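You operate a simulated robot arm through the tools that you are given. There is no shell and no other tool.

Carry out the task below with a simulated robot arm. There is one attempt and no reset: what you move stays moved.

## Task
Coil 10 turns of wire on the green peg.
Fine: the black peg goes from the coiler cup to the peg stand; reset the counter first, stop as soon as it shows the number; leave the coiled peg in the cup.

The check looks at the end state, three seconds after you hand in, the way a careful person would. Anything else that was tipped, shoved, dropped, spilled or broken makes it a failure.

## Robot
A 7-joint arm with a two-finger gripper, fixed in place. Base frame: the origin is at the foot of the arm, x ahead of it, y to its left, z up; the work surface is at about z = 804. Readings come in mm, rad, newtons and seconds.
With the tool pointing down near the work surface it reaches from about 100 to 440 mm from the base axis. Its first joint turns from -2.496 to 2.496 rad. Payload 1.47 kg.
The TCP is the grasp point between the finger pads, 16 mm short of the fingertips. In the tool frame z runs along the fingers and y along their closing line. The gripper opens to 87 mm. The gripper's body begins 55 mm behind the TCP.
Orientation is that of the tool frame in the base frame, as a unit quaternion [w, x, y, z]. With the fingers straight down and closing along the base's y, the tool's x points along the base's -x, its y along +y and its z along -z.

## Interface
- The arm moves only by the tool nudge_tool. Its argument "deltas" is text: rows parted by semicolons, each of 6 numbers parted by spaces: the shift along the base's x, y, z in mm, then the turn, a rotation vector about the base's x, y, z in rad. In form: x y z ax ay az; .... A call has 1 to 20 rows; each row is the pose to reach, as a shift and turn from the pose commanded when the call began. "claw" is the gripper command, from -1 (shut) to 1 (fully open), values between in proportion, set as the call begins (left out, the last holds). A row lasts 0.2 s, in which the tool goes at most 50 mm and 0.15 rad; a call with a longer step from one row to the next is refused whole, and so is a gripper value outside its range. A pose out of reach is approached as far as the arm can. The call stops where the force on the tool passes 90 N (or 10 N more than at its start, if that is more) or the arm is blocked; 0.2 s more then pass. The fingers move at their own pace (about 45 mm/s each) and stop on an object; they squeeze with about 28 N. The grip force told is the motor's: it shows also when the fingers shut on nothing. Time passes only in rows, and 0.2 s behind the last, so rows that repeat a pose let the fingers close. It gives the time, the measured TCP pose, the force on the tool (base axes), the opening and the grip force at its end, in the units of the frame above (readings bear some noise), with the torque about the TCP (base axes, N m) and any sound that the robot's microphone picked up.
- Cameras (640 x 400 px; columns grow to the right, rows downward): "scene" is fixed at [51.9, 500.4, 1578.9]; the picture's right is [-0.63, -0.78, 0.00], its down [-0.69, 0.56, -0.46] and it looks along [0.36, -0.29, -0.89] (base axes); focal length 324 px, centre (320, 200). "wrist" rides on the gripper at [73, 12, -90] in the tool frame; the picture's right is [-0.16, 0.99, 0.00], its down [-0.72, -0.12, -0.68] and it looks along [-0.67, -0.11, 0.73] (tool axes); focal length 247 px, centre (320, 200).
- get_image(camera): a new picture of that camera. No time passes.
- lift_body(by): slides the trunk up (or, below 0, down) by that many mm; the arm rides with it, the base frame stays. It gives what a move gives, with no picture.
- pixel_to_xyz(camera, pixels): for up to 12 pixels [column, row] of the newest picture of that camera ("zoom" is the newest enlarged one), the place [x, y, z] in the base frame of the surface seen there, good to about 3 mm. No time passes.
- zoom(camera, box): a new picture of the part [left, top, right, bottom] of that camera's present view, enlarged. No time passes.
- close_job(): hands the job in; it is judged then, once.

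Open the gripper and draw the arm clear of the work before you hand the job in, unless the task says otherwise.

The tools are called after ">>>" by a JSON object that holds its "api" and its "payload". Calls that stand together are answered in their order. nudge_tool: Moves the arm, as the interface text tells. Its arguments: {"type":"object","properties":{"deltas":{"type":"string"},"claw":{"type":"number"}},"required":["deltas"]} The other tools are called the same way: lift_body (by) slides the trunk up or down; get_image (camera) takes a picture; pixel_to_xyz (camera, pixels) gives the place of the surface under pixels of a picture; zoom (camera, box) takes an enlarged picture of a part of a camera's view; close_job () hands the job in.

At the start:

```text
time: 0.0
position: [290.7, 376.7, 1194.9]
tool_rot: [0.0, -0.001, 1.0, 0.0]
wrist_force: [0.5, -0.9, -0.7]
moment: [-0.03, -0.01, 0.04]
finger_gap: 87.3
gripper_force: 0.0
trunk travel left (down, up): [-1006.0, 234.0]
```

scene: 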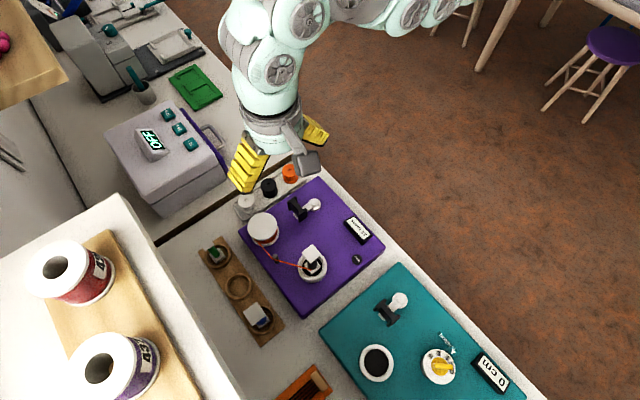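
wrist: 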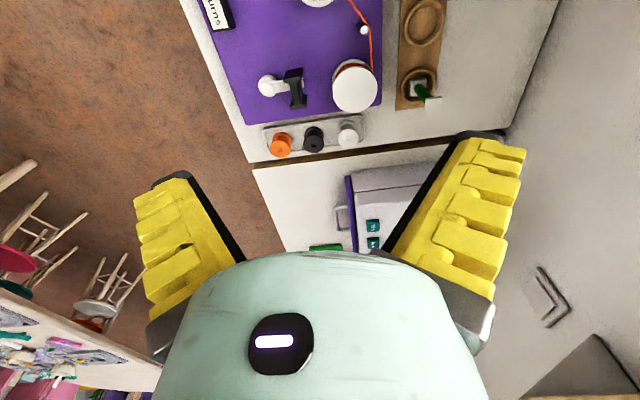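

I'll begin by zooming on the purple coiler, the peg stand and the counter around pixels (310,240) in the scene picture.

>>> {"api": "zoom", "payload": {"camera": "scene", "box": [220, 160, 400, 330]}}

>>> {"api": "zoom", "payload": {"camera": "wrist", "box": [190, 0, 480, 180]}}

>>> {"api": "zoom", "payload": {"camera": "scene", "box": [190, 220, 300, 350]}}

```text
2.35 times, centred on (310, 245) of scene
```

zoom: 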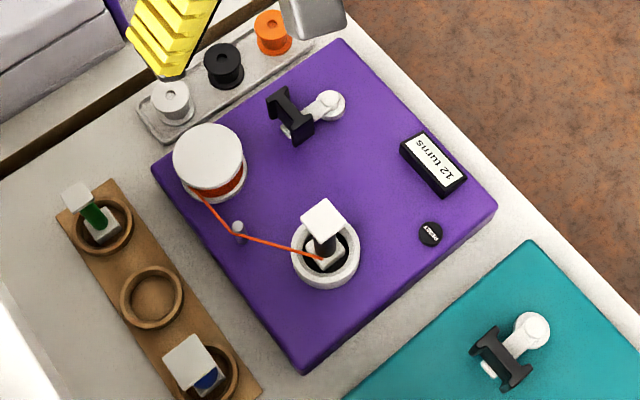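

```text
2.21 times, centred on (335, 90) of wrist
```

zoom: 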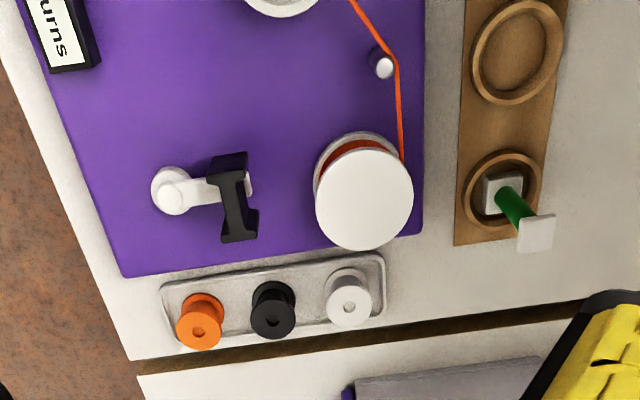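

```text
3.08 times, centred on (245, 285) of scene
```

zoom: 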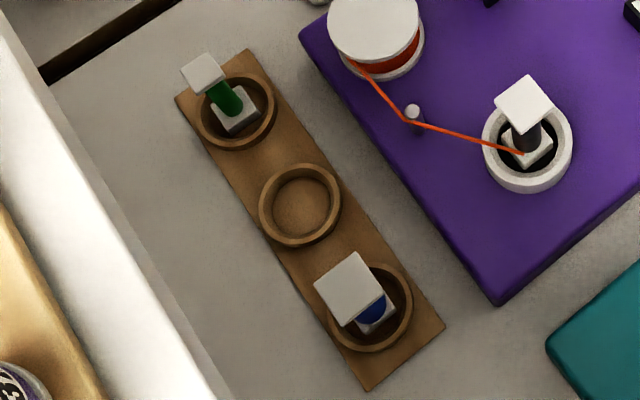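

The black peg stands in the cup at zoom pixel (325,240), with the counter showing 12 and a reset button at (430,234). I measure places of the parts.

>>> {"api": "zoom", "payload": {"camera": "scene", "box": [270, 180, 390, 290]}}

>>> {"api": "pixel_to_xyz", "payload": {"camera": "scene", "pixels": [[311, 251], [318, 264], [301, 268], [328, 268], [313, 282], [357, 258], [295, 208], [304, 211], [313, 204], [358, 228], [330, 230], [262, 225]]}}

>>> {"api": "pixel_to_xyz", "payload": {"camera": "scene", "pixels": [[211, 251], [217, 257], [205, 257], [230, 252], [239, 287], [227, 287], [251, 287], [239, 300], [256, 315], [268, 320], [287, 258], [220, 300]]}}

```text
3.64 times, centred on (330, 235) of scene
```

zoom: 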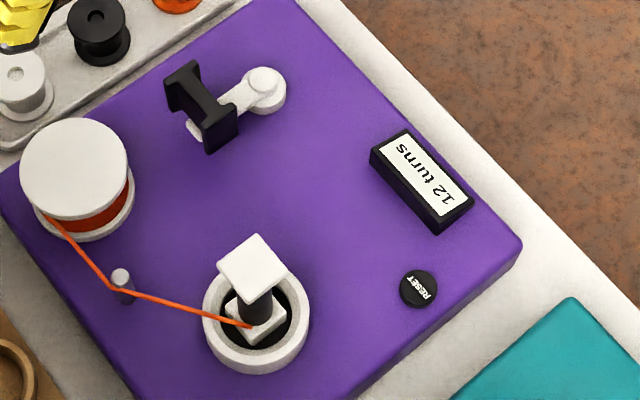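

```text
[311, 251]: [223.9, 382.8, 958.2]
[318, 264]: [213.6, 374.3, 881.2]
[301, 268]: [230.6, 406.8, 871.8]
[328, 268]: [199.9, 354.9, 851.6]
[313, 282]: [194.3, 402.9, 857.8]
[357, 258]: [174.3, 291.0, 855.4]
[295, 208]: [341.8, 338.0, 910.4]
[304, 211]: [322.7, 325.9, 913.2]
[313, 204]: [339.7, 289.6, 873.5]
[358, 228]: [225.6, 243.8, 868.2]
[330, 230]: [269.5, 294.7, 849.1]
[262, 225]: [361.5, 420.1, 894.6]
```

```text
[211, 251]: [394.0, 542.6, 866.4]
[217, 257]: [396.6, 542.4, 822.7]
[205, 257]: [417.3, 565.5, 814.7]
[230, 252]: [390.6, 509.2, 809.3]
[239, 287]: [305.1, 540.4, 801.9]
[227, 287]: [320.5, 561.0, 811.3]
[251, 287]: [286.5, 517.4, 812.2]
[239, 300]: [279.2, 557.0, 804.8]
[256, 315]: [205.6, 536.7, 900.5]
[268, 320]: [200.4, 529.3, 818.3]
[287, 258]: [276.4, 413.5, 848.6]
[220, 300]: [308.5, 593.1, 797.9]
```

I need finer measurements, so I query points in this enlarged picture (peg top at (253,268), cup rim, crank handle, button).

>>> {"api": "pixel_to_xyz", "payload": {"camera": "zoom", "pixels": [[253, 268], [258, 238], [222, 267], [285, 268], [252, 299], [257, 312], [263, 330], [208, 310], [305, 318], [255, 365], [255, 345], [418, 287]]}}

>>> {"api": "pixel_to_xyz", "payload": {"camera": "zoom", "pixels": [[190, 66], [172, 82], [216, 145], [236, 120], [205, 110], [262, 80], [225, 100], [195, 130], [120, 275], [123, 298], [75, 160], [270, 100]]}}

>>> {"api": "pixel_to_xyz", "payload": {"camera": "zoom", "pixels": [[420, 180], [372, 155], [470, 205], [440, 228], [395, 135], [330, 60], [515, 245], [400, 295], [436, 290], [418, 270], [418, 305], [360, 390]]}}

>>> {"api": "zoom", "payload": {"camera": "scene", "box": [190, 230, 300, 350]}}

```text
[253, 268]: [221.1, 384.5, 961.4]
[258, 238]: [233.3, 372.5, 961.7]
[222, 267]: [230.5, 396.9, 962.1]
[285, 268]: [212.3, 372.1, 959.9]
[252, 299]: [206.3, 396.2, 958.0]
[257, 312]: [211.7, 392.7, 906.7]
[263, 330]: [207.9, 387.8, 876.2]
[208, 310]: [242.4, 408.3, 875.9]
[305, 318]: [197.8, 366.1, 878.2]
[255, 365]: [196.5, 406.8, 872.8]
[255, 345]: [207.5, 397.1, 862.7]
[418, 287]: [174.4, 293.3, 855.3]
```

```text
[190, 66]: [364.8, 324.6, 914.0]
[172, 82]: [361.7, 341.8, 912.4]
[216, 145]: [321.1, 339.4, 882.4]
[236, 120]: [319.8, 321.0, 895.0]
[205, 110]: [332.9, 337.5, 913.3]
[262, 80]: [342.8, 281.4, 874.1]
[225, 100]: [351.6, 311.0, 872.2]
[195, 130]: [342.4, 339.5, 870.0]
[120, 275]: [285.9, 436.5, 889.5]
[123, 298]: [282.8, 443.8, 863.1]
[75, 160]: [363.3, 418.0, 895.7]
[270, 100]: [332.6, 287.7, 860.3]
```

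```text
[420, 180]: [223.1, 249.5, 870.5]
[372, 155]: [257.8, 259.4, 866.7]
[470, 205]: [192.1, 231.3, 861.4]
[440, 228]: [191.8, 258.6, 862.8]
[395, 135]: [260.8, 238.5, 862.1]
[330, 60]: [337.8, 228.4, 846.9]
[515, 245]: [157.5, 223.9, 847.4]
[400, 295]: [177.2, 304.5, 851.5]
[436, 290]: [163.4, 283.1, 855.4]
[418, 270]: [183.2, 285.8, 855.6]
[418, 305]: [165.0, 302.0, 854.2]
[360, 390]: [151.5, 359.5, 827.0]
```

```text
3.33 times, centred on (245, 290) of scene
```

zoom: 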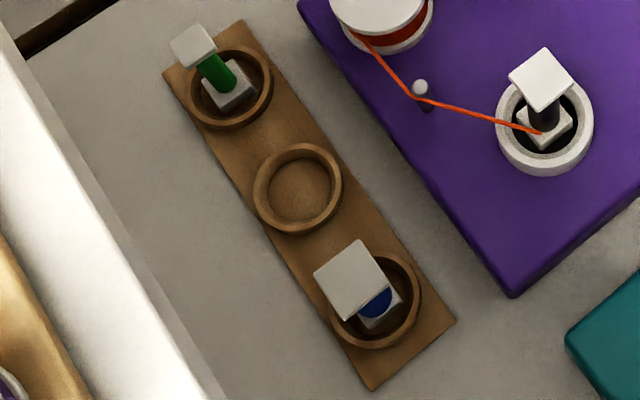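

Now the stand: I measure green peg (top (193,45)), empty well (298,190) and blue peg in this enlarged picture, then also look at the wrist view of the crank.

>>> {"api": "pixel_to_xyz", "payload": {"camera": "zoom", "pixels": [[193, 45], [189, 25], [171, 44], [216, 48], [183, 67], [215, 75], [228, 95], [230, 58], [189, 110], [270, 100], [225, 128], [232, 105]]}}

>>> {"api": "pixel_to_xyz", "payload": {"camera": "zoom", "pixels": [[298, 190], [256, 195], [340, 190], [298, 147], [295, 231], [240, 24], [167, 72], [375, 388], [453, 322], [350, 280], [355, 245], [350, 318]]}}

>>> {"api": "zoom", "payload": {"camera": "wrist", "box": [250, 50, 390, 140]}}

```text
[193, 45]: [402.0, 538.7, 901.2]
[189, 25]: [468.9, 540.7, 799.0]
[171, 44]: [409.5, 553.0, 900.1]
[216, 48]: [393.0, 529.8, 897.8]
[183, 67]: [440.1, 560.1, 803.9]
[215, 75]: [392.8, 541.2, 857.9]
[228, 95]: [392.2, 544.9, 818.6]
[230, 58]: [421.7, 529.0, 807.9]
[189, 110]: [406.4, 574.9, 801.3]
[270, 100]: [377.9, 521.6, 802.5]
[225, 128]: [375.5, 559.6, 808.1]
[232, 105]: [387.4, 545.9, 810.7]
```

```text
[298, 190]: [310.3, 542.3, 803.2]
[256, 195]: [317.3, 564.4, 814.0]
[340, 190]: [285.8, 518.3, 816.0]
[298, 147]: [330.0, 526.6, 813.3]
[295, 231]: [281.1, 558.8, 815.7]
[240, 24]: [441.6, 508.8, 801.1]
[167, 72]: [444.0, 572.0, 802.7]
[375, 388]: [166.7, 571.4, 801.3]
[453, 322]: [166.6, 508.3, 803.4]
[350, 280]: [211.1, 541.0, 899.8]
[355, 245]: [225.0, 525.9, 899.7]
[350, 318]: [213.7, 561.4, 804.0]
```

```text
4.44 times, centred on (320, 95) of wrist
```

zoom: 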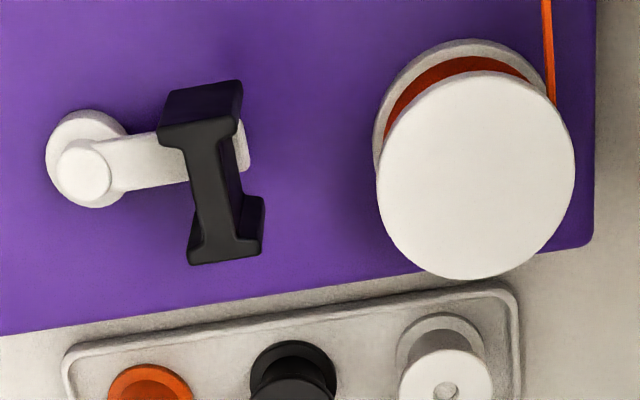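

The stand lies 540–680 mm from the base axis, so I'll likely need the trunk lowered. I check the heights of surrounding obstacles (shelf with spools at lower left, grey box at left) before moving.

>>> {"api": "pixel_to_xyz", "payload": {"camera": "scene", "pixels": [[60, 265], [105, 370], [120, 260], [200, 380], [130, 205], [90, 300], [155, 160], [205, 150], [245, 205], [268, 187], [20, 60], [220, 350]]}}

>>> {"api": "pixel_to_xyz", "payload": {"camera": "scene", "pixels": [[270, 70], [250, 10], [300, 20], [400, 15], [440, 15], [275, 120], [310, 165], [245, 165], [300, 390], [160, 320], [440, 365], [395, 305]]}}

```text
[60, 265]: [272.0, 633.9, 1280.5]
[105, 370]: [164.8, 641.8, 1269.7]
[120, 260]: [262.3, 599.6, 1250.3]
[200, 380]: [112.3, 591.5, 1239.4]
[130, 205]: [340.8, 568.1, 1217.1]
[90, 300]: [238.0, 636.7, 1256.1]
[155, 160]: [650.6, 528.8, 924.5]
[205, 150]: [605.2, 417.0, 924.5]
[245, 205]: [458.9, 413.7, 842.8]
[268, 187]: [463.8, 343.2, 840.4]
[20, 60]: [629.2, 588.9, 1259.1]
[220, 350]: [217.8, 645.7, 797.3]
```

```text
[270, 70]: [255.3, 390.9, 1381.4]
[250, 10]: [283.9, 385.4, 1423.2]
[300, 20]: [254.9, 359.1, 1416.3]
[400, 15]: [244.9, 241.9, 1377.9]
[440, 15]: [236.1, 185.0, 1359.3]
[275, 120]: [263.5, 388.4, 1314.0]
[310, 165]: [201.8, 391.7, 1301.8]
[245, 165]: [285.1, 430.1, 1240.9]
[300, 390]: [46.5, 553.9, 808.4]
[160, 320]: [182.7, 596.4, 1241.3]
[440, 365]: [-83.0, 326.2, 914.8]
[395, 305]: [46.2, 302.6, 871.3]
```

The shelf edge near y≈570–600 at z≈1240 is close above the peg stand, so I zoom on it to judge its front edge.

>>> {"api": "zoom", "payload": {"camera": "scene", "box": [0, 180, 260, 400]}}

>>> {"api": "zoom", "payload": {"camera": "wrist", "box": [440, 0, 640, 400]}}

>>> {"api": "pixel_to_xyz", "payload": {"camera": "wrist", "pixels": [[545, 60], [560, 10], [580, 120], [550, 290], [590, 380], [520, 390], [630, 60], [500, 130], [545, 130], [620, 250], [480, 170], [600, 30]]}}

```text
1.82 times, centred on (130, 290) of scene
```

zoom: 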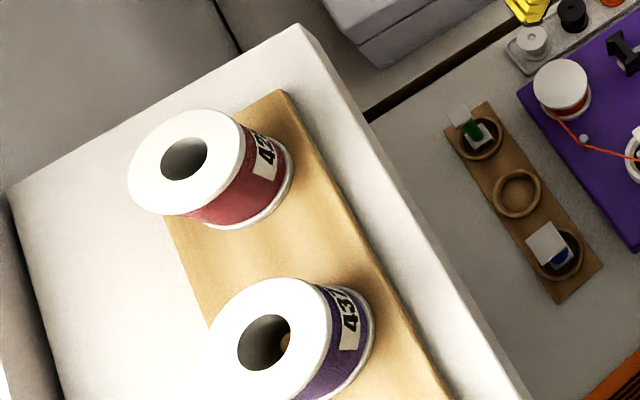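

```text
1.00 times, centred on (540, 200) of wrist (not enlarged: the box is as wide or as high as the picture)
```

zoom: 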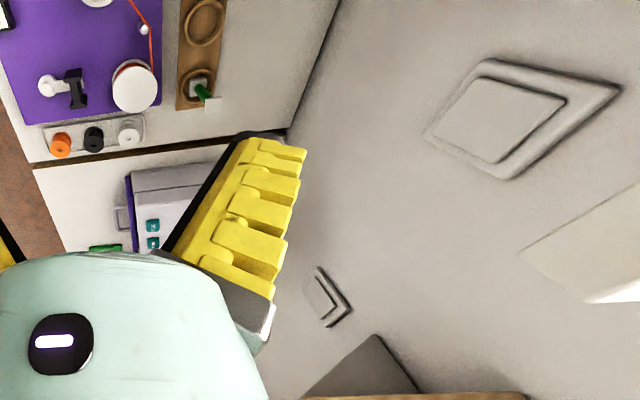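

```text
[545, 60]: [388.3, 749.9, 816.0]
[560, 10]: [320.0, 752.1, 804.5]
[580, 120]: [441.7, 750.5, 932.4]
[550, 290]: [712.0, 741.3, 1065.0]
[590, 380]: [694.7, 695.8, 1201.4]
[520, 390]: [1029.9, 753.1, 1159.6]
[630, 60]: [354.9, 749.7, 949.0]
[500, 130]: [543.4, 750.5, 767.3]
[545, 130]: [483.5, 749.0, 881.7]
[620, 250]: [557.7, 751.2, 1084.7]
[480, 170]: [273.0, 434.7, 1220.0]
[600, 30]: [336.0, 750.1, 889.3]
```

The shelf is a slab against the wall (y=750). I measure along its front edge and its front/under side.

>>> {"api": "pixel_to_xyz", "payload": {"camera": "scene", "pixels": [[108, 200], [113, 198], [119, 197], [150, 250], [155, 250], [160, 250], [164, 250], [190, 320], [195, 320], [200, 320], [204, 320], [225, 380]]}}

>>> {"api": "pixel_to_xyz", "payload": {"camera": "wrist", "pixels": [[630, 230], [635, 205], [625, 190], [600, 240], [610, 260], [638, 290], [638, 190], [615, 220]]}}

```text
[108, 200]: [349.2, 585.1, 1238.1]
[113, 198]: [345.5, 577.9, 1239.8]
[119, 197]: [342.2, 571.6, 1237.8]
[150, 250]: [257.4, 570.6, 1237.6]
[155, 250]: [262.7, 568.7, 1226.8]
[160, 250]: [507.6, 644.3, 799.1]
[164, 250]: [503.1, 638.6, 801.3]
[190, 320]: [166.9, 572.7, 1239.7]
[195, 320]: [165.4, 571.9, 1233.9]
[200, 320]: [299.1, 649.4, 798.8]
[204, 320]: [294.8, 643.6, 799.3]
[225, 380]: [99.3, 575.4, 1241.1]
```

```text
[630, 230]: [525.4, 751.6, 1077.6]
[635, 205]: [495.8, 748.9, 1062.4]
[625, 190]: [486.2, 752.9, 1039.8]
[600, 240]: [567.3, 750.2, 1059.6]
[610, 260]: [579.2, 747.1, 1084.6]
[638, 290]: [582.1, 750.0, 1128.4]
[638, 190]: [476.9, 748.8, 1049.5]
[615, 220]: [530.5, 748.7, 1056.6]
```

I query the white panel seen at zoom pixel (600,250), which may be the shelf's underside.

>>> {"api": "pixel_to_xyz", "payload": {"camera": "zoom", "pixels": [[600, 250], [570, 250], [525, 258], [635, 190], [630, 290], [590, 300], [636, 240], [610, 295]]}}

```text
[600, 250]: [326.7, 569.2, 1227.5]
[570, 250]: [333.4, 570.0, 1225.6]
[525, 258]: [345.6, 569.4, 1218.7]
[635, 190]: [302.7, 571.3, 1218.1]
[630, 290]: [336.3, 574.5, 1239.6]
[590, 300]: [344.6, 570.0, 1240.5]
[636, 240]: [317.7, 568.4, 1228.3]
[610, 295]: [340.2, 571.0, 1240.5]
```

The shelf is a slab at z≈1217–1240 with front face y≈570, so the arm must stay low near the stand. I lower the trunk 150 mm (TCP to ≈1045, still above everything).

>>> {"api": "lift_body", "payload": {"by": -150}}

>>> {"api": "get_image", "payload": {"camera": "scene"}}

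```text
time: 1.8
position: [292.1, 378.1, 1047.2]
tool_rot: [0.0, -0.001, 1.0, 0.0]
wrist_force: [-0.8, 0.0, 1.0]
moment: [0.0, -0.03, 0.01]
finger_gap: 87.3
gripper_force: 0.0
trunk travel left (down, up): [-856.0, 384.0]
```

```text
taken
```

scene: 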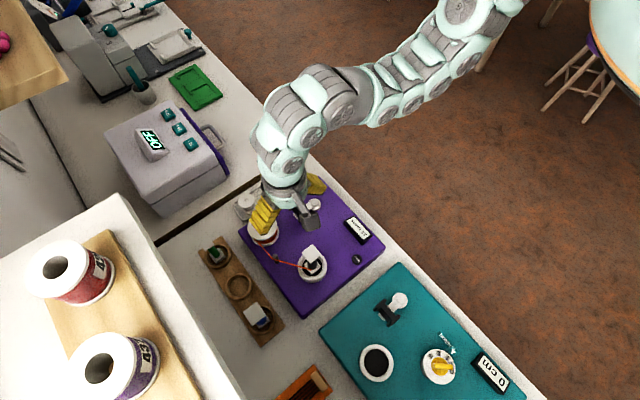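

The trunk went down cleanly. I measure the arm's links to understand reach: elbow near (310,100), forearm (420,65), upper (465,10).

>>> {"api": "pixel_to_xyz", "payload": {"camera": "scene", "pixels": [[290, 165], [285, 125], [310, 95], [345, 95], [385, 85], [430, 55], [470, 10], [500, 5], [312, 215], [340, 75]]}}

```text
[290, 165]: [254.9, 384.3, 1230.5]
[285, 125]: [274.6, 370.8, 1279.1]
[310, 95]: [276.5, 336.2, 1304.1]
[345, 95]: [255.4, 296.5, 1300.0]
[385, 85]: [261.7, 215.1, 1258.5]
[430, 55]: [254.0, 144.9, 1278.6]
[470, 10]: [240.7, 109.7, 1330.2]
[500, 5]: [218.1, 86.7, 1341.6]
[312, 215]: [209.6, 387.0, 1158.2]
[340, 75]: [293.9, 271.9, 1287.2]
```

Elbow is around (240,110,1300) and the wrist about 190 above the TCP. I lower another 100 mm (fingertips ≈931, above everything at this spot) to bring the wrist below the shelf.

>>> {"api": "lift_body", "payload": {"by": -100}}

>>> {"api": "get_image", "payload": {"camera": "scene"}}

>>> {"api": "get_image", "payload": {"camera": "wrist"}}

```text
time: 3.1
position: [291.5, 377.9, 946.1]
tool_rot: [0.0, -0.001, 1.0, -0.001]
wrist_force: [0.0, 0.3, 0.2]
moment: [0.01, -0.01, 0.01]
finger_gap: 87.1
gripper_force: 0.1
trunk travel left (down, up): [-756.0, 484.0]
```

```text
taken
```

scene: 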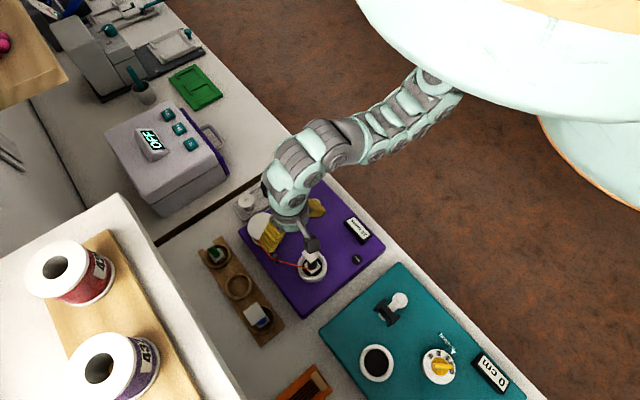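

```text
taken
```

wrist: 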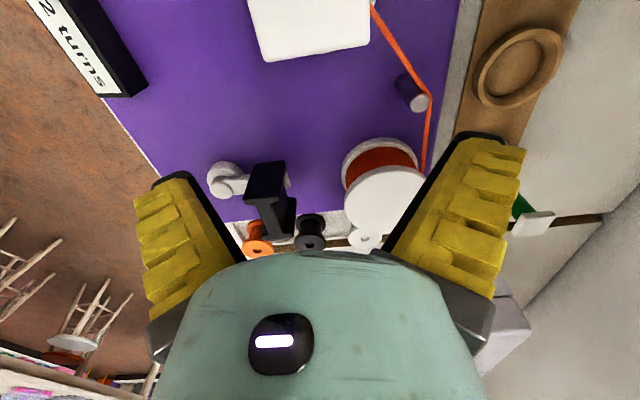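

The arm is clear. I test reach toward the stand by moving +y in steps to about (292,508,946), with wrist parts staying under z≈1205 and y<570.

>>> {"api": "nudge_tool", "payload": {"deltas": "0 30 0 0 0 0; 0 60 0 0 0 0; 0 90 0 0 0 0; 0 110 0 0 0 0; 0 130 0 0 0 0; 0 130 0 0 0 0"}}

>>> {"api": "get_image", "payload": {"camera": "scene"}}

```text
time: 4.5
position: [291.4, 466.6, 944.8]
tool_rot: [0.0, 0.0, 1.0, 0.0]
wrist_force: [0.6, -0.3, 0.2]
moment: [-0.01, 0.01, -0.03]
finger_gap: 86.9
gripper_force: 0.0
out of reach, approached as far as the arm can: row 4, 5, 6
trunk travel left (down, up): [-756.0, 484.0]
```

```text
taken
```

scene: 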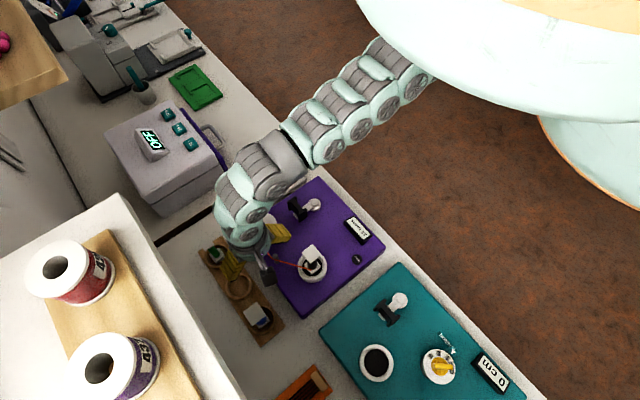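

Straight down it reached r≈550 with the arm nearly straight. I measure the arm's slope to see if another trunk height extends the reach.

>>> {"api": "pixel_to_xyz", "payload": {"camera": "scene", "pixels": [[405, 70], [375, 100], [350, 110], [325, 130], [285, 165], [255, 170], [240, 190], [245, 235], [410, 85], [330, 105]]}}

```text
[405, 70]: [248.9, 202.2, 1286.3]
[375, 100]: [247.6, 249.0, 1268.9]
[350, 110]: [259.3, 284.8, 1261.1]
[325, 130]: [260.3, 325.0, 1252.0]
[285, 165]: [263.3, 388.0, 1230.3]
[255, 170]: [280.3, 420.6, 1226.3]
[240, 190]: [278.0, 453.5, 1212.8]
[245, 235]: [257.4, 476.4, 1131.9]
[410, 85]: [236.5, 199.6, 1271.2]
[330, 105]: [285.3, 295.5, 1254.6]
```

The forearm slopes down about 17° outward. I zoom on the shoulder side to understand where the arm root is.

>>> {"api": "zoom", "payload": {"camera": "scene", "box": [200, 0, 560, 280]}}

>>> {"api": "pixel_to_xyz", "payload": {"camera": "scene", "pixels": [[380, 20], [430, 95], [480, 60], [540, 100], [620, 80], [600, 150], [560, 20], [420, 45], [435, 75], [600, 220]]}}

```text
1.43 times, centred on (380, 140) of scene
```

zoom: 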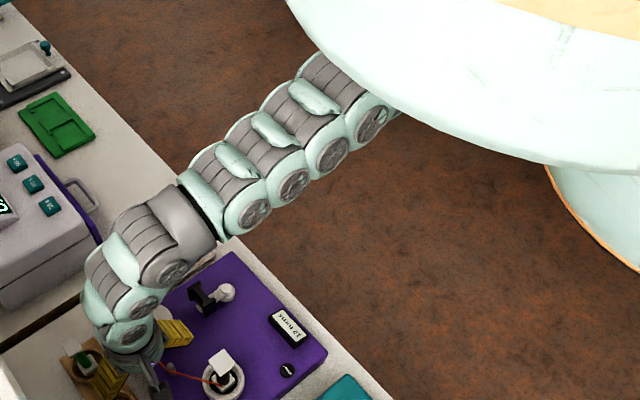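

```text
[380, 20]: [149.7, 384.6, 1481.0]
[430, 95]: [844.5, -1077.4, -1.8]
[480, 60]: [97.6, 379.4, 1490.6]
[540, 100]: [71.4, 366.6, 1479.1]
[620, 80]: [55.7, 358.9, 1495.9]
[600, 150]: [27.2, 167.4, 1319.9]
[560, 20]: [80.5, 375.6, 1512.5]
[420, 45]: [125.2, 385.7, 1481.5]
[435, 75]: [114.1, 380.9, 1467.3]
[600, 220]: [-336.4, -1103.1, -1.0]
```

The robot's head came into view; I'll lower with care. I first draw back in y and raise the TCP so a further trunk drop will not bring the fingers near the guide post.

>>> {"api": "nudge_tool", "payload": {"deltas": "0 -30 10 0 0 0; 0 -60 40 0 0 0; 0 -90 80 0 0 0; 0 -90 80 0 0 0"}}

```text
time: 5.5
position: [292.9, 377.5, 1026.2]
tool_rot: [-0.002, 0.001, 1.0, 0.0]
wrist_force: [-0.3, 0.1, 0.7]
moment: [0.02, 0.01, -0.02]
finger_gap: 87.4
gripper_force: 0.1
trunk travel left (down, up): [-756.0, 484.0]
```

The commanded pose follows the reached one. Now I lower the trunk 80 mm more and look.

>>> {"api": "lift_body", "payload": {"by": -80}}

>>> {"api": "get_image", "payload": {"camera": "scene"}}

```text
time: 6.7
position: [290.7, 377.3, 946.2]
tool_rot: [0.0, 0.0, 1.0, 0.0]
wrist_force: [0.2, 0.1, -1.3]
moment: [0.01, -0.03, -0.01]
finger_gap: 86.8
gripper_force: 0.1
trunk travel left (down, up): [-676.0, 564.0]
```

```text
taken
```

scene: 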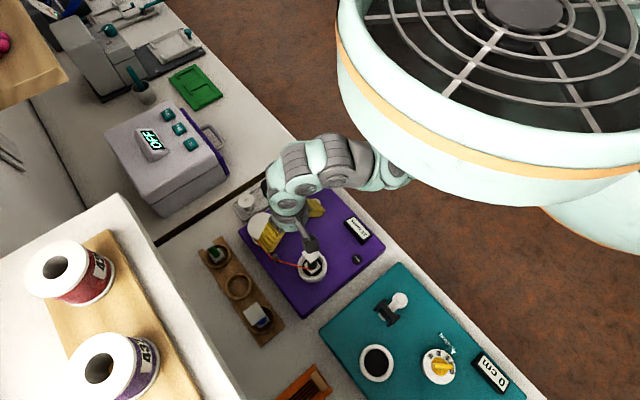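

View is still fine (counter at (357,230) visible). I test how far +y it reaches at this trunk height, same level.

>>> {"api": "nudge_tool", "payload": {"deltas": "0 30 0 0 0 0; 0 60 0 0 0 0; 0 90 0 0 0 0; 0 110 0 0 0 0; 0 130 0 0 0 0; 0 150 0 0 0 0; 0 150 0 0 0 0"}}

>>> {"api": "get_image", "payload": {"camera": "scene"}}

```text
time: 8.2
position: [291.2, 493.8, 945.6]
tool_rot: [0.0, 0.0, 1.0, 0.0]
wrist_force: [0.2, -0.1, -0.2]
moment: [-0.01, 0.0, -0.01]
finger_gap: 86.9
gripper_force: 0.0
out of reach, approached as far as the arm can: row 5, 6, 7
trunk travel left (down, up): [-676.0, 564.0]
```

```text
taken
```

scene: 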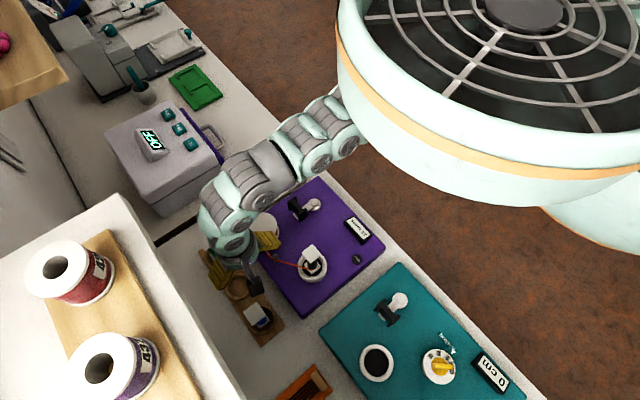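

Reached r≈573. I measure the head's lower rim to know how much more the trunk may go down.

>>> {"api": "pixel_to_xyz", "payload": {"camera": "scene", "pixels": [[345, 80], [380, 155], [470, 195], [560, 205], [630, 190], [600, 220], [620, 240], [400, 130], [560, 180], [250, 205], [230, 195], [225, 225]]}}

```text
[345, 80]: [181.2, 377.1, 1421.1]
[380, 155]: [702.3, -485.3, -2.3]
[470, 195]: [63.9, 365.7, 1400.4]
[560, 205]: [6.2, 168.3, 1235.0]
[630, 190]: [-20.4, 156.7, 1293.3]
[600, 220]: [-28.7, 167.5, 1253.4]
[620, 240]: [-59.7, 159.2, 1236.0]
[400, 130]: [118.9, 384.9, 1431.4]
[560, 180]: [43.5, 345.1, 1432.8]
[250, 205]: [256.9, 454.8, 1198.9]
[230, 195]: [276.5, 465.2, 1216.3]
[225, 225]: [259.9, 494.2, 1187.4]
```

The head rim is at z≈1400, well clear. I retreat to about (291,404,1015) before turning the tool so that the fingers close along x.

>>> {"api": "nudge_tool", "payload": {"deltas": "0 -30 20 0 0 0; 0 -60 45 0 0 0; 0 -90 70 0 0 0; 0 -90 70 0 0 -0.15; 0 -90 70 0 0 -0.3; 0 -90 70 0 0 -0.45; 0 -90 70 0 0 -0.6; 0 -90 70 0 0 -0.75; 0 -90 70 0 0 -0.9; 0 -90 70 0 0 -1.05; 0 -90 70 0 0 -1.2; 0 -90 70 0 0 -1.35; 0 -90 70 0 0 -1.5; 0 -90 70 0 0 -1.5708; 0 -90 70 0 0 -1.5708", "claw": -1}}

>>> {"api": "get_image", "payload": {"camera": "scene"}}

>>> {"api": "get_image", "payload": {"camera": "wrist"}}

```text
time: 11.4
position: [301.3, 423.6, 997.3]
tool_rot: [-0.001, 0.707, 0.708, -0.001]
wrist_force: [-0.3, 0.1, -0.5]
moment: [0.0, 0.03, 0.02]
finger_gap: 0.0
gripper_force: 28.3
out of reach, approached as far as the arm can: row 3, 4, 5, 6, 7, 8, 9, 10, 11, 12, 13, 14, 15
trunk travel left (down, up): [-676.0, 564.0]
```

```text
taken
```

scene: 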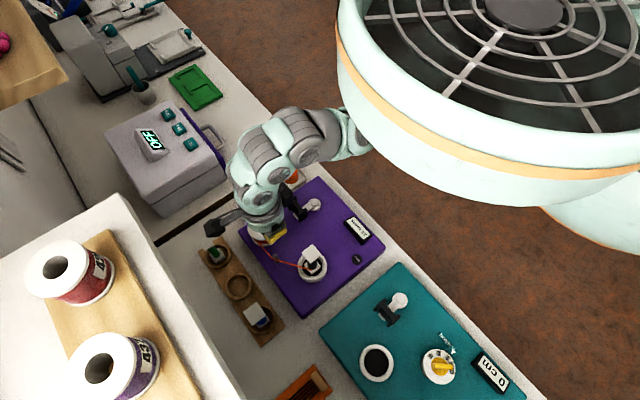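

```text
taken
```

wrist: 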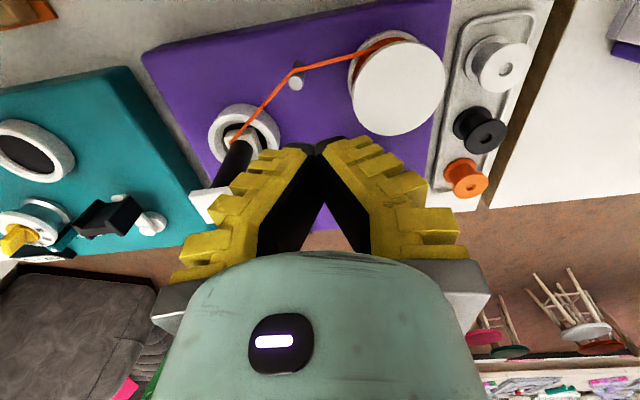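

The tool now closes along x (tool x = +y), wrist joint limits keep it from going higher untilted. I tilt the fingers outward by 0.6 rad about x in place.

>>> {"api": "nudge_tool", "payload": {"deltas": "0 0 0 0.15 0 0; 0 0 0 0.3 0 0; 0 0 0 0.45 0 0; 0 0 0 0.6 0 0; 0 0 0 0.6 0 0"}}

>>> {"api": "get_image", "payload": {"camera": "scene"}}

>>> {"api": "get_image", "payload": {"camera": "wrist"}}

```text
time: 12.7
position: [301.4, 424.6, 998.2]
tool_rot: [-0.21, 0.675, 0.676, 0.209]
wrist_force: [-0.4, 0.6, 0.3]
moment: [-0.05, -0.01, -0.02]
finger_gap: 0.0
gripper_force: 28.5
trunk travel left (down, up): [-676.0, 564.0]
```

```text
taken
```

scene: 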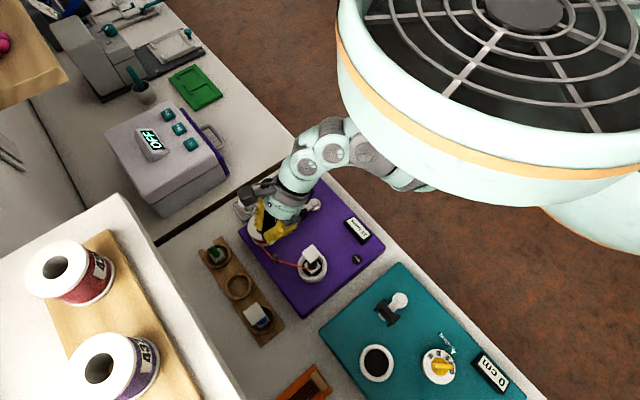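

```text
taken
```

wrist: 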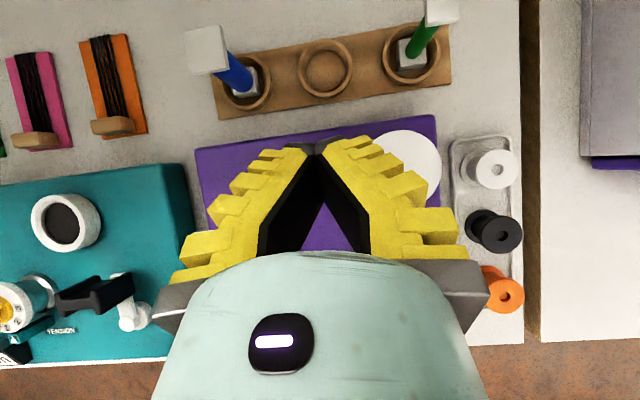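

Now I move to above the reset button: first back in −y to y≈300, then in −x to x≈173, dropping to z≈930.

>>> {"api": "nudge_tool", "payload": {"deltas": "0 -40 0 0 0 0; 0 -80 0 0 0 0; 0 -125 0 0 0 0; -40 -125 0 0 0 0; -80 -125 0 0 0 0; -110 -125 -20 0 0 0; -128 -125 -50 0 0 0; -128 -125 -70 0 0 0; -128 -125 -70 0 0 0"}}

>>> {"api": "get_image", "payload": {"camera": "scene"}}

>>> {"api": "get_image", "payload": {"camera": "wrist"}}

```text
time: 14.7
position: [166.2, 308.4, 921.3]
tool_rot: [-0.209, 0.676, 0.675, 0.209]
wrist_force: [-0.4, -0.2, 0.0]
moment: [-0.02, 0.02, 0.01]
finger_gap: 0.3
gripper_force: 28.1
out of reach, approached as far as the arm can: row 2, 3, 4, 5, 6, 7, 8, 9
trunk travel left (down, up): [-676.0, 564.0]
```

```text
taken
```

scene: 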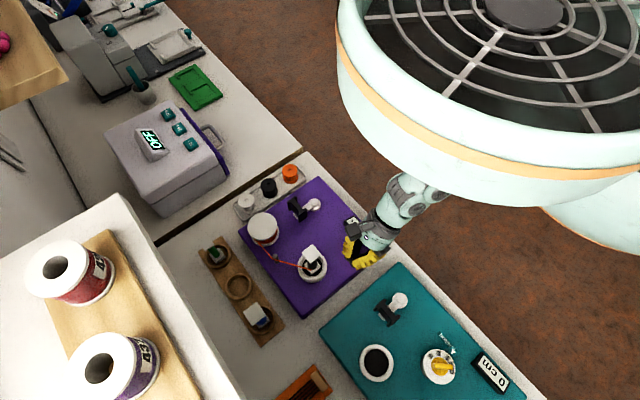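

```text
taken
```

wrist: 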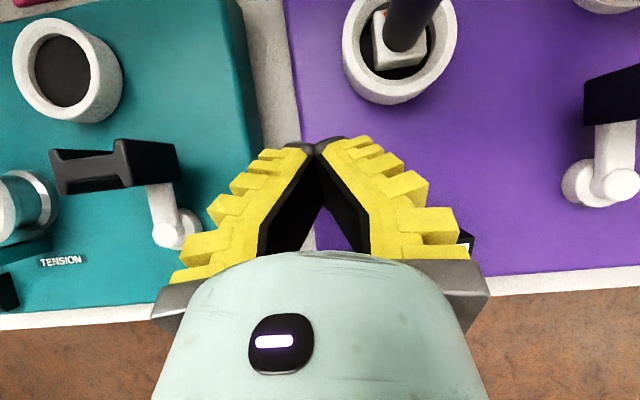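

It stopped at (166,308,921), a bit off because of an inner limit. I try to step to (173,299) while going lower to z≈895.

>>> {"api": "nudge_tool", "payload": {"deltas": "3 -3 -10 0 0 0; 7 -9 -26 0 0 0; 7 -9 -26 0 0 0"}}

```text
time: 15.4
position: [175.2, 297.8, 894.9]
tool_rot: [-0.209, 0.676, 0.675, 0.209]
wrist_force: [-0.3, 0.0, -0.8]
moment: [-0.02, -0.01, -0.01]
finger_gap: 0.0
gripper_force: 28.2
trunk travel left (down, up): [-676.0, 564.0]
```

In position (175,298,895), lowest corner predicted near z≈872. I zoom to check alignment over the button.

>>> {"api": "zoom", "payload": {"camera": "scene", "box": [310, 200, 410, 290]}}

>>> {"api": "zoom", "payload": {"camera": "wrist", "box": [230, 110, 430, 260]}}

```text
4.44 times, centred on (360, 245) of scene
```

zoom: 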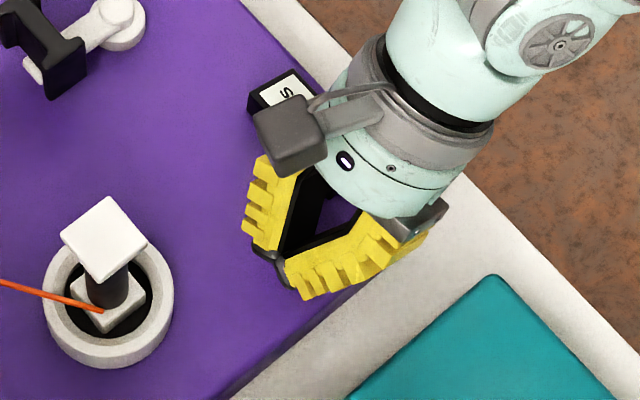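

```text
2.67 times, centred on (330, 185) of wrist
```

zoom: 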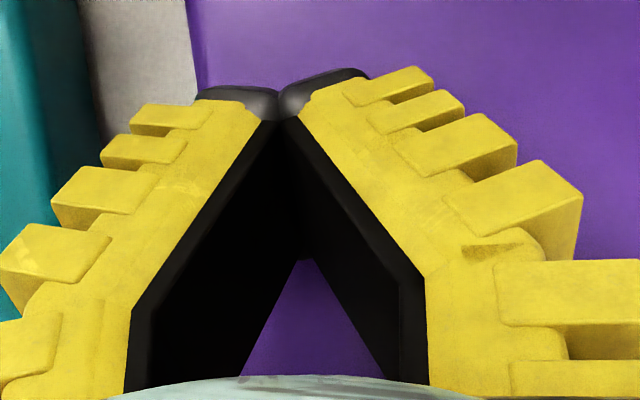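

The tip looks right over the button. I press down gently in small rows.

>>> {"api": "nudge_tool", "payload": {"deltas": "0 0 -6 0 0 0; 0 0 -12 0 0 0; 0 0 -15 0 0 0; 0 0 -17 0 0 0"}}

>>> {"api": "zoom", "payload": {"camera": "scene", "box": [310, 200, 410, 290]}}

```text
time: 16.4
position: [175.3, 298.9, 878.9]
tool_rot: [-0.21, 0.675, 0.675, 0.21]
wrist_force: [-0.1, -0.6, 0.2]
moment: [0.0, 0.0, 0.01]
finger_gap: 0.1
gripper_force: 28.2
trunk travel left (down, up): [-676.0, 564.0]
```

```text
4.44 times, centred on (360, 245) of scene
```

zoom: 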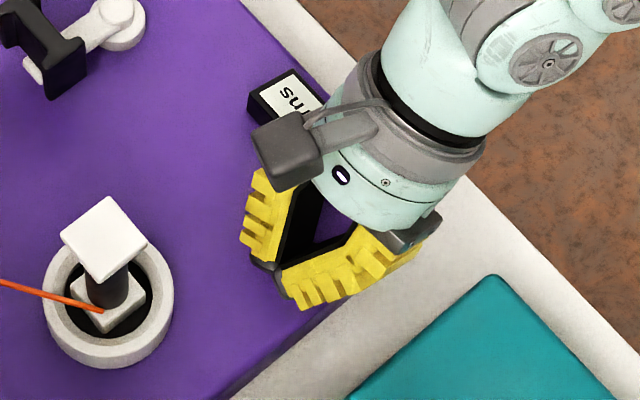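

No contact yet at z=879. I continue down in 2 mm rows.

>>> {"api": "nudge_tool", "payload": {"deltas": "0 0 -2 0 0 0; 0 0 -4 0 0 0; 0 0 -5 0 0 0; 0 0 -6 0 0 0"}}

```text
time: 17.4
position: [174.9, 298.1, 872.5]
tool_rot: [-0.209, 0.675, 0.675, 0.209]
wrist_force: [-0.8, 0.6, 1.9]
moment: [-0.01, 0.02, -0.01]
finger_gap: 6.0
gripper_force: 28.4
trunk travel left (down, up): [-676.0, 564.0]
heard: click
```

A click was heard at z≈872.5. I back up and check the counter.

>>> {"api": "nudge_tool", "payload": {"deltas": "0 0 10 0 0 0; 0 0 35 0 0 0; 0 10 60 0 0 0; 0 10 60 0 0 0"}}

>>> {"api": "zoom", "payload": {"camera": "scene", "box": [310, 200, 410, 290]}}

>>> {"api": "get_image", "payload": {"camera": "wrist"}}

```text
time: 18.4
position: [173.7, 303.2, 913.4]
tool_rot: [-0.208, 0.675, 0.676, 0.209]
wrist_force: [0.2, 0.6, -0.1]
moment: [0.01, -0.03, -0.03]
finger_gap: 0.0
gripper_force: 27.8
out of reach, approached as far as the arm can: row 3, 4
trunk travel left (down, up): [-676.0, 564.0]
```

```text
4.44 times, centred on (360, 245) of scene
```

zoom: 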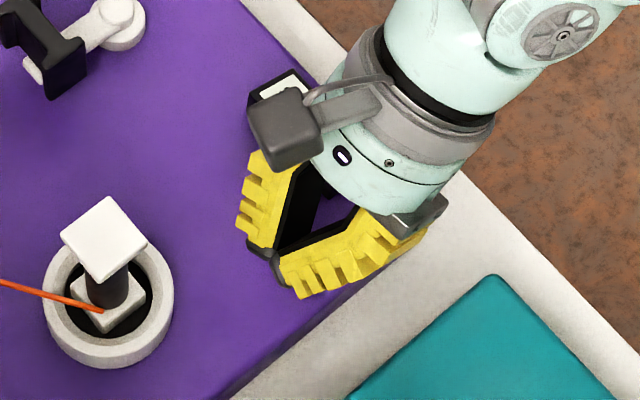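

```text
taken
```

wrist: 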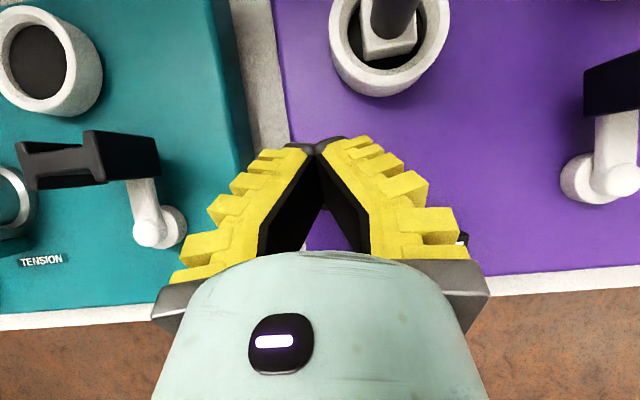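

I need the arm away to read the counter. I open the gripper and move to (221,330,950), the start of a straight +y approach that straddles the black peg's top flange.

>>> {"api": "nudge_tool", "payload": {"deltas": "20 5 5 0 0 0; 47 15 15 0 0 0; 47 27 37 0 0 0; 47 27 37 0 0 0; 47 27 37 0 0 0; 47 27 37 0 0 0", "claw": 1}}

>>> {"api": "zoom", "payload": {"camera": "scene", "box": [270, 180, 410, 290]}}

>>> {"api": "get_image", "payload": {"camera": "wrist"}}

```text
time: 19.9
position: [216.9, 342.7, 947.1]
tool_rot: [-0.209, 0.675, 0.677, 0.208]
wrist_force: [-0.2, -0.5, 0.0]
moment: [-0.02, -0.02, 0.0]
finger_gap: 87.1
gripper_force: 0.1
out of reach, approached as far as the arm can: row 1, 2, 3, 4, 5, 6
trunk travel left (down, up): [-676.0, 564.0]
```

```text
3.64 times, centred on (340, 235) of scene
```

zoom: 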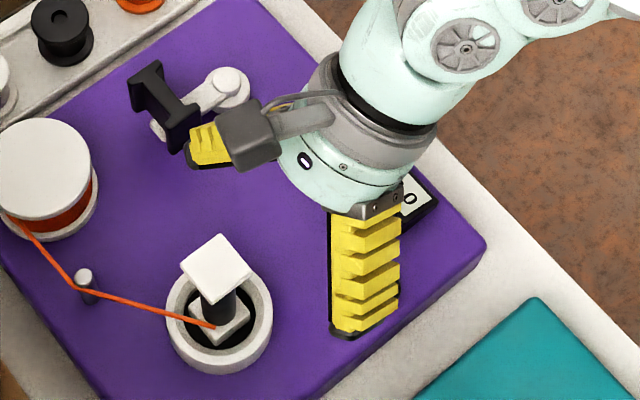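

```text
taken
```

wrist: 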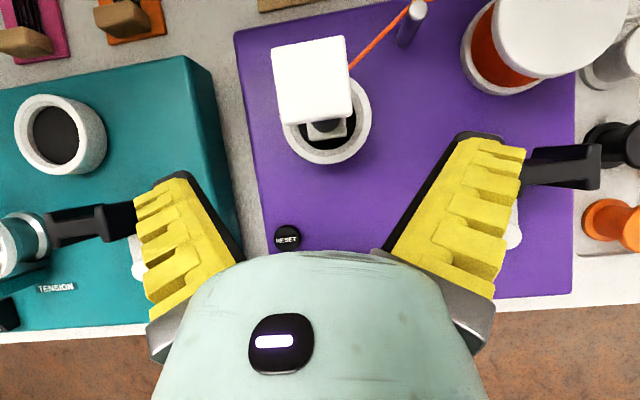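

The counter now shows 0 (edge of "0" visible). I measure the black peg's top and sides through the wrist picture, flange at (312,80).

>>> {"api": "pixel_to_xyz", "payload": {"camera": "wrist", "pixels": [[312, 80], [275, 48], [342, 40], [277, 118], [349, 115], [320, 128], [290, 125], [330, 155], [287, 236], [580, 165]]}}

>>> {"api": "pixel_to_xyz", "payload": {"camera": "zoom", "pixels": [[217, 268], [217, 240], [184, 265], [247, 268], [213, 298], [200, 285], [234, 283], [213, 303], [218, 315], [214, 330]]}}

```text
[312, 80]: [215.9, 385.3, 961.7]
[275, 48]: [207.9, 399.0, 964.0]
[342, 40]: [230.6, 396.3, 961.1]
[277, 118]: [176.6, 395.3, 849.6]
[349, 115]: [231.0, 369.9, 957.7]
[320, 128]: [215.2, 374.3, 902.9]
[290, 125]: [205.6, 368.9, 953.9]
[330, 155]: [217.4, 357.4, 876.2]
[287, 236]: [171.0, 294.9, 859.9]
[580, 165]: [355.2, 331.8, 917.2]
```

```text
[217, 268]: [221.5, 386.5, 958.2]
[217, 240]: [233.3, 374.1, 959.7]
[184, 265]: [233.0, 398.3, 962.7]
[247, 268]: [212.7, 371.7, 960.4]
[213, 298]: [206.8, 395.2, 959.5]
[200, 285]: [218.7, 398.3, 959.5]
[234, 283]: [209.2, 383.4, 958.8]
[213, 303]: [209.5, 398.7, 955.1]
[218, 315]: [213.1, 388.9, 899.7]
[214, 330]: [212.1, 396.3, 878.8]
```

Flange spans x≈206–233, y≈372–399, top 961. I move to (220,385,956) with the fingers straddling the flange.

>>> {"api": "nudge_tool", "payload": {"deltas": "1 15 8 0 0 0; 3 30 9 0 0 0; 3 42 9 0 0 0; 3 42 9 0 0 0"}}

>>> {"api": "get_image", "payload": {"camera": "wrist"}}

>>> {"api": "zoom", "payload": {"camera": "scene", "box": [270, 180, 410, 290]}}

```text
time: 20.9
position: [220.5, 385.7, 955.6]
tool_rot: [-0.209, 0.676, 0.675, 0.209]
wrist_force: [0.6, 0.0, -0.1]
moment: [0.01, 0.01, -0.01]
finger_gap: 86.9
gripper_force: 0.0
trunk travel left (down, up): [-676.0, 564.0]
```

```text
taken
```

wrist: 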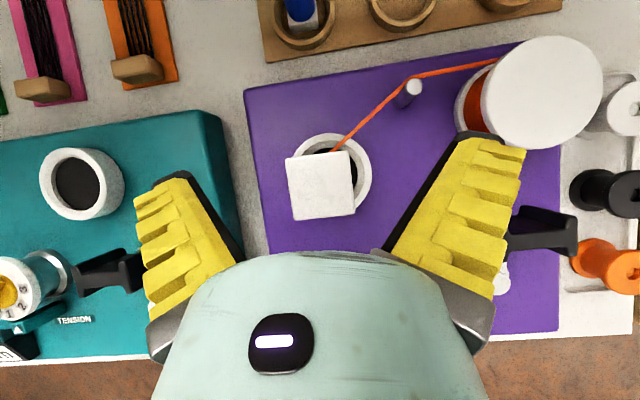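

```text
3.64 times, centred on (340, 235) of scene
```

zoom: 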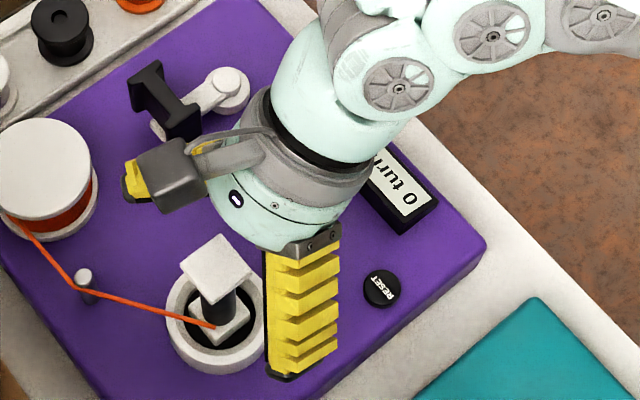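

Counter reads 0. The flange at (320,185) lies between the fingers; I close the gripper.

>>> {"api": "nudge_tool", "payload": {"deltas": "0 0 0 0 0 0; 0 0 0 0 0 0; 0 0 0 0 0 0; 0 0 0 0 0 0; 0 0 0 0 0 0", "claw": -1}}

>>> {"api": "get_image", "payload": {"camera": "wrist"}}

>>> {"api": "zoom", "payload": {"camera": "scene", "box": [270, 180, 410, 290]}}

```text
time: 22.1
position: [219.7, 384.4, 955.2]
tool_rot: [-0.209, 0.675, 0.676, 0.209]
wrist_force: [-0.7, -5.1, 10.0]
moment: [-0.44, 0.01, 0.01]
finger_gap: 23.1
gripper_force: 27.3
trunk travel left (down, up): [-676.0, 564.0]
```

```text
taken
```

wrist: 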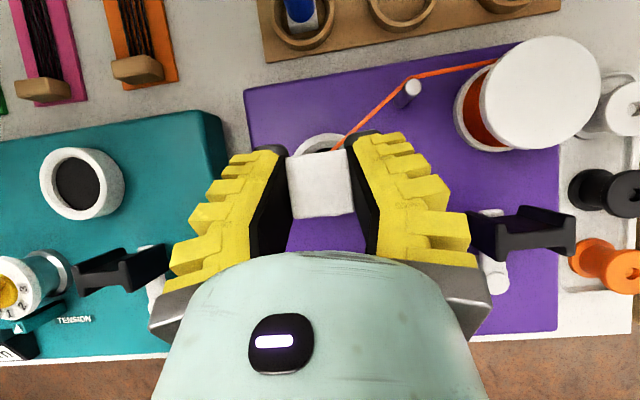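

```text
3.64 times, centred on (340, 235) of scene
```

zoom: 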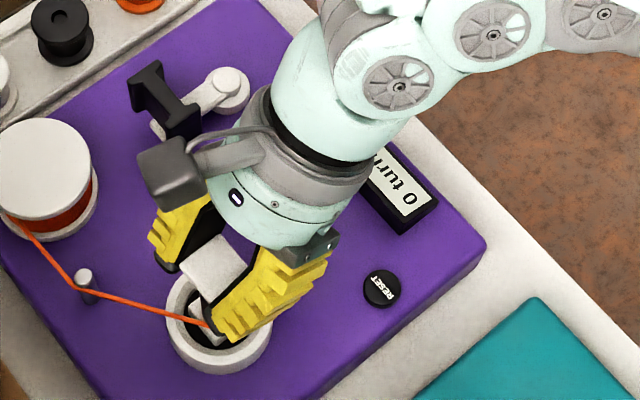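

Gripped with a 23 mm gap. I raise by the trunk 40 mm (arm is near its upper limit) and check the peg follows.

>>> {"api": "lift_body", "payload": {"by": 40}}

>>> {"api": "get_image", "payload": {"camera": "scene"}}

>>> {"api": "get_image", "payload": {"camera": "wrist"}}

```text
time: 22.9
position: [218.9, 386.0, 995.4]
tool_rot: [-0.209, 0.675, 0.676, 0.209]
wrist_force: [-0.2, -0.4, 0.1]
moment: [0.01, -0.01, -0.02]
finger_gap: 20.4
gripper_force: 28.3
trunk travel left (down, up): [-716.0, 524.0]
```

```text
taken
```

scene: 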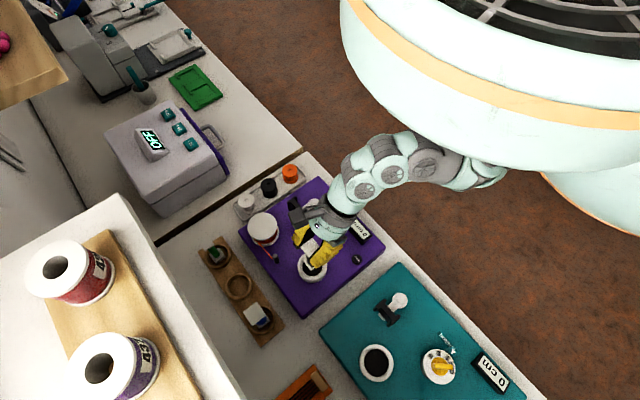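

```text
taken
```

wrist: 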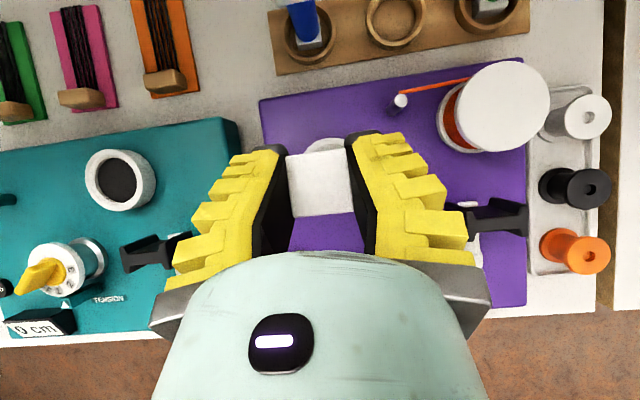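

The wire has let go and the peg came up. I zoom in to check the peg is upright in the grip.

>>> {"api": "zoom", "payload": {"camera": "scene", "box": [270, 200, 370, 290]}}

>>> {"api": "zoom", "payload": {"camera": "wrist", "box": [240, 110, 400, 260]}}

```text
4.44 times, centred on (320, 245) of scene
```

zoom: 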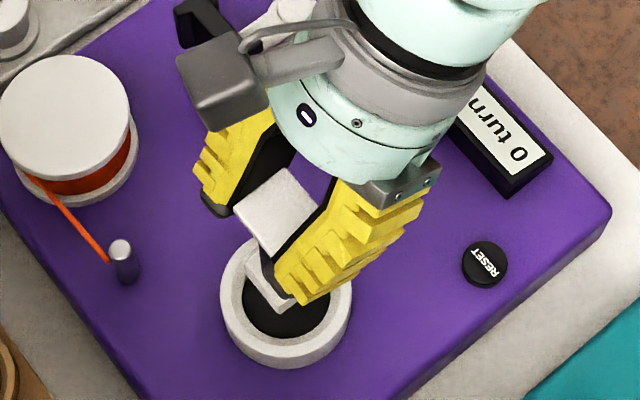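

```text
2.67 times, centred on (320, 185) of wrist
```

zoom: 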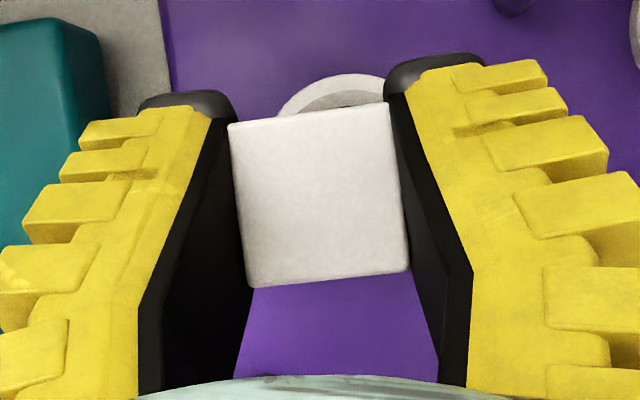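

I measure the held flange's corners to check tilt and its height relative to the TCP.

>>> {"api": "pixel_to_xyz", "payload": {"camera": "zoom", "pixels": [[238, 130], [380, 112], [252, 278], [398, 262], [320, 195], [300, 130], [320, 260], [265, 200], [370, 190]]}}

>>> {"api": "get_image", "payload": {"camera": "wrist"}}

```text
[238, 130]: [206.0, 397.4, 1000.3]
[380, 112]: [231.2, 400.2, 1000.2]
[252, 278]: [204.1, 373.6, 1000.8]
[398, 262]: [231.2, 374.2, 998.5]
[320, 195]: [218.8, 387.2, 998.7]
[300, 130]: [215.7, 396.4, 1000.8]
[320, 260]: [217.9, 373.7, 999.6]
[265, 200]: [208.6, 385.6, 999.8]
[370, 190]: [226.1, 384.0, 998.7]
```

```text
taken
```

wrist: 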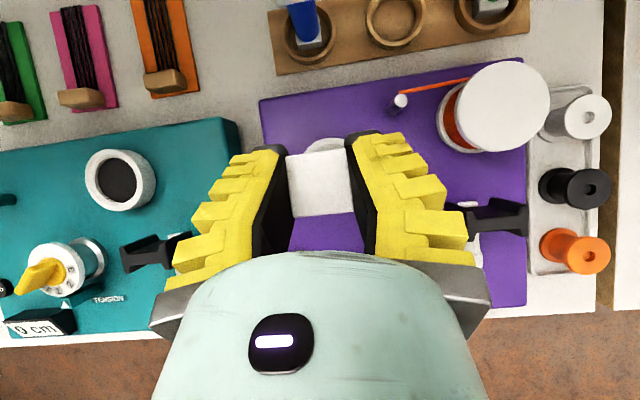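

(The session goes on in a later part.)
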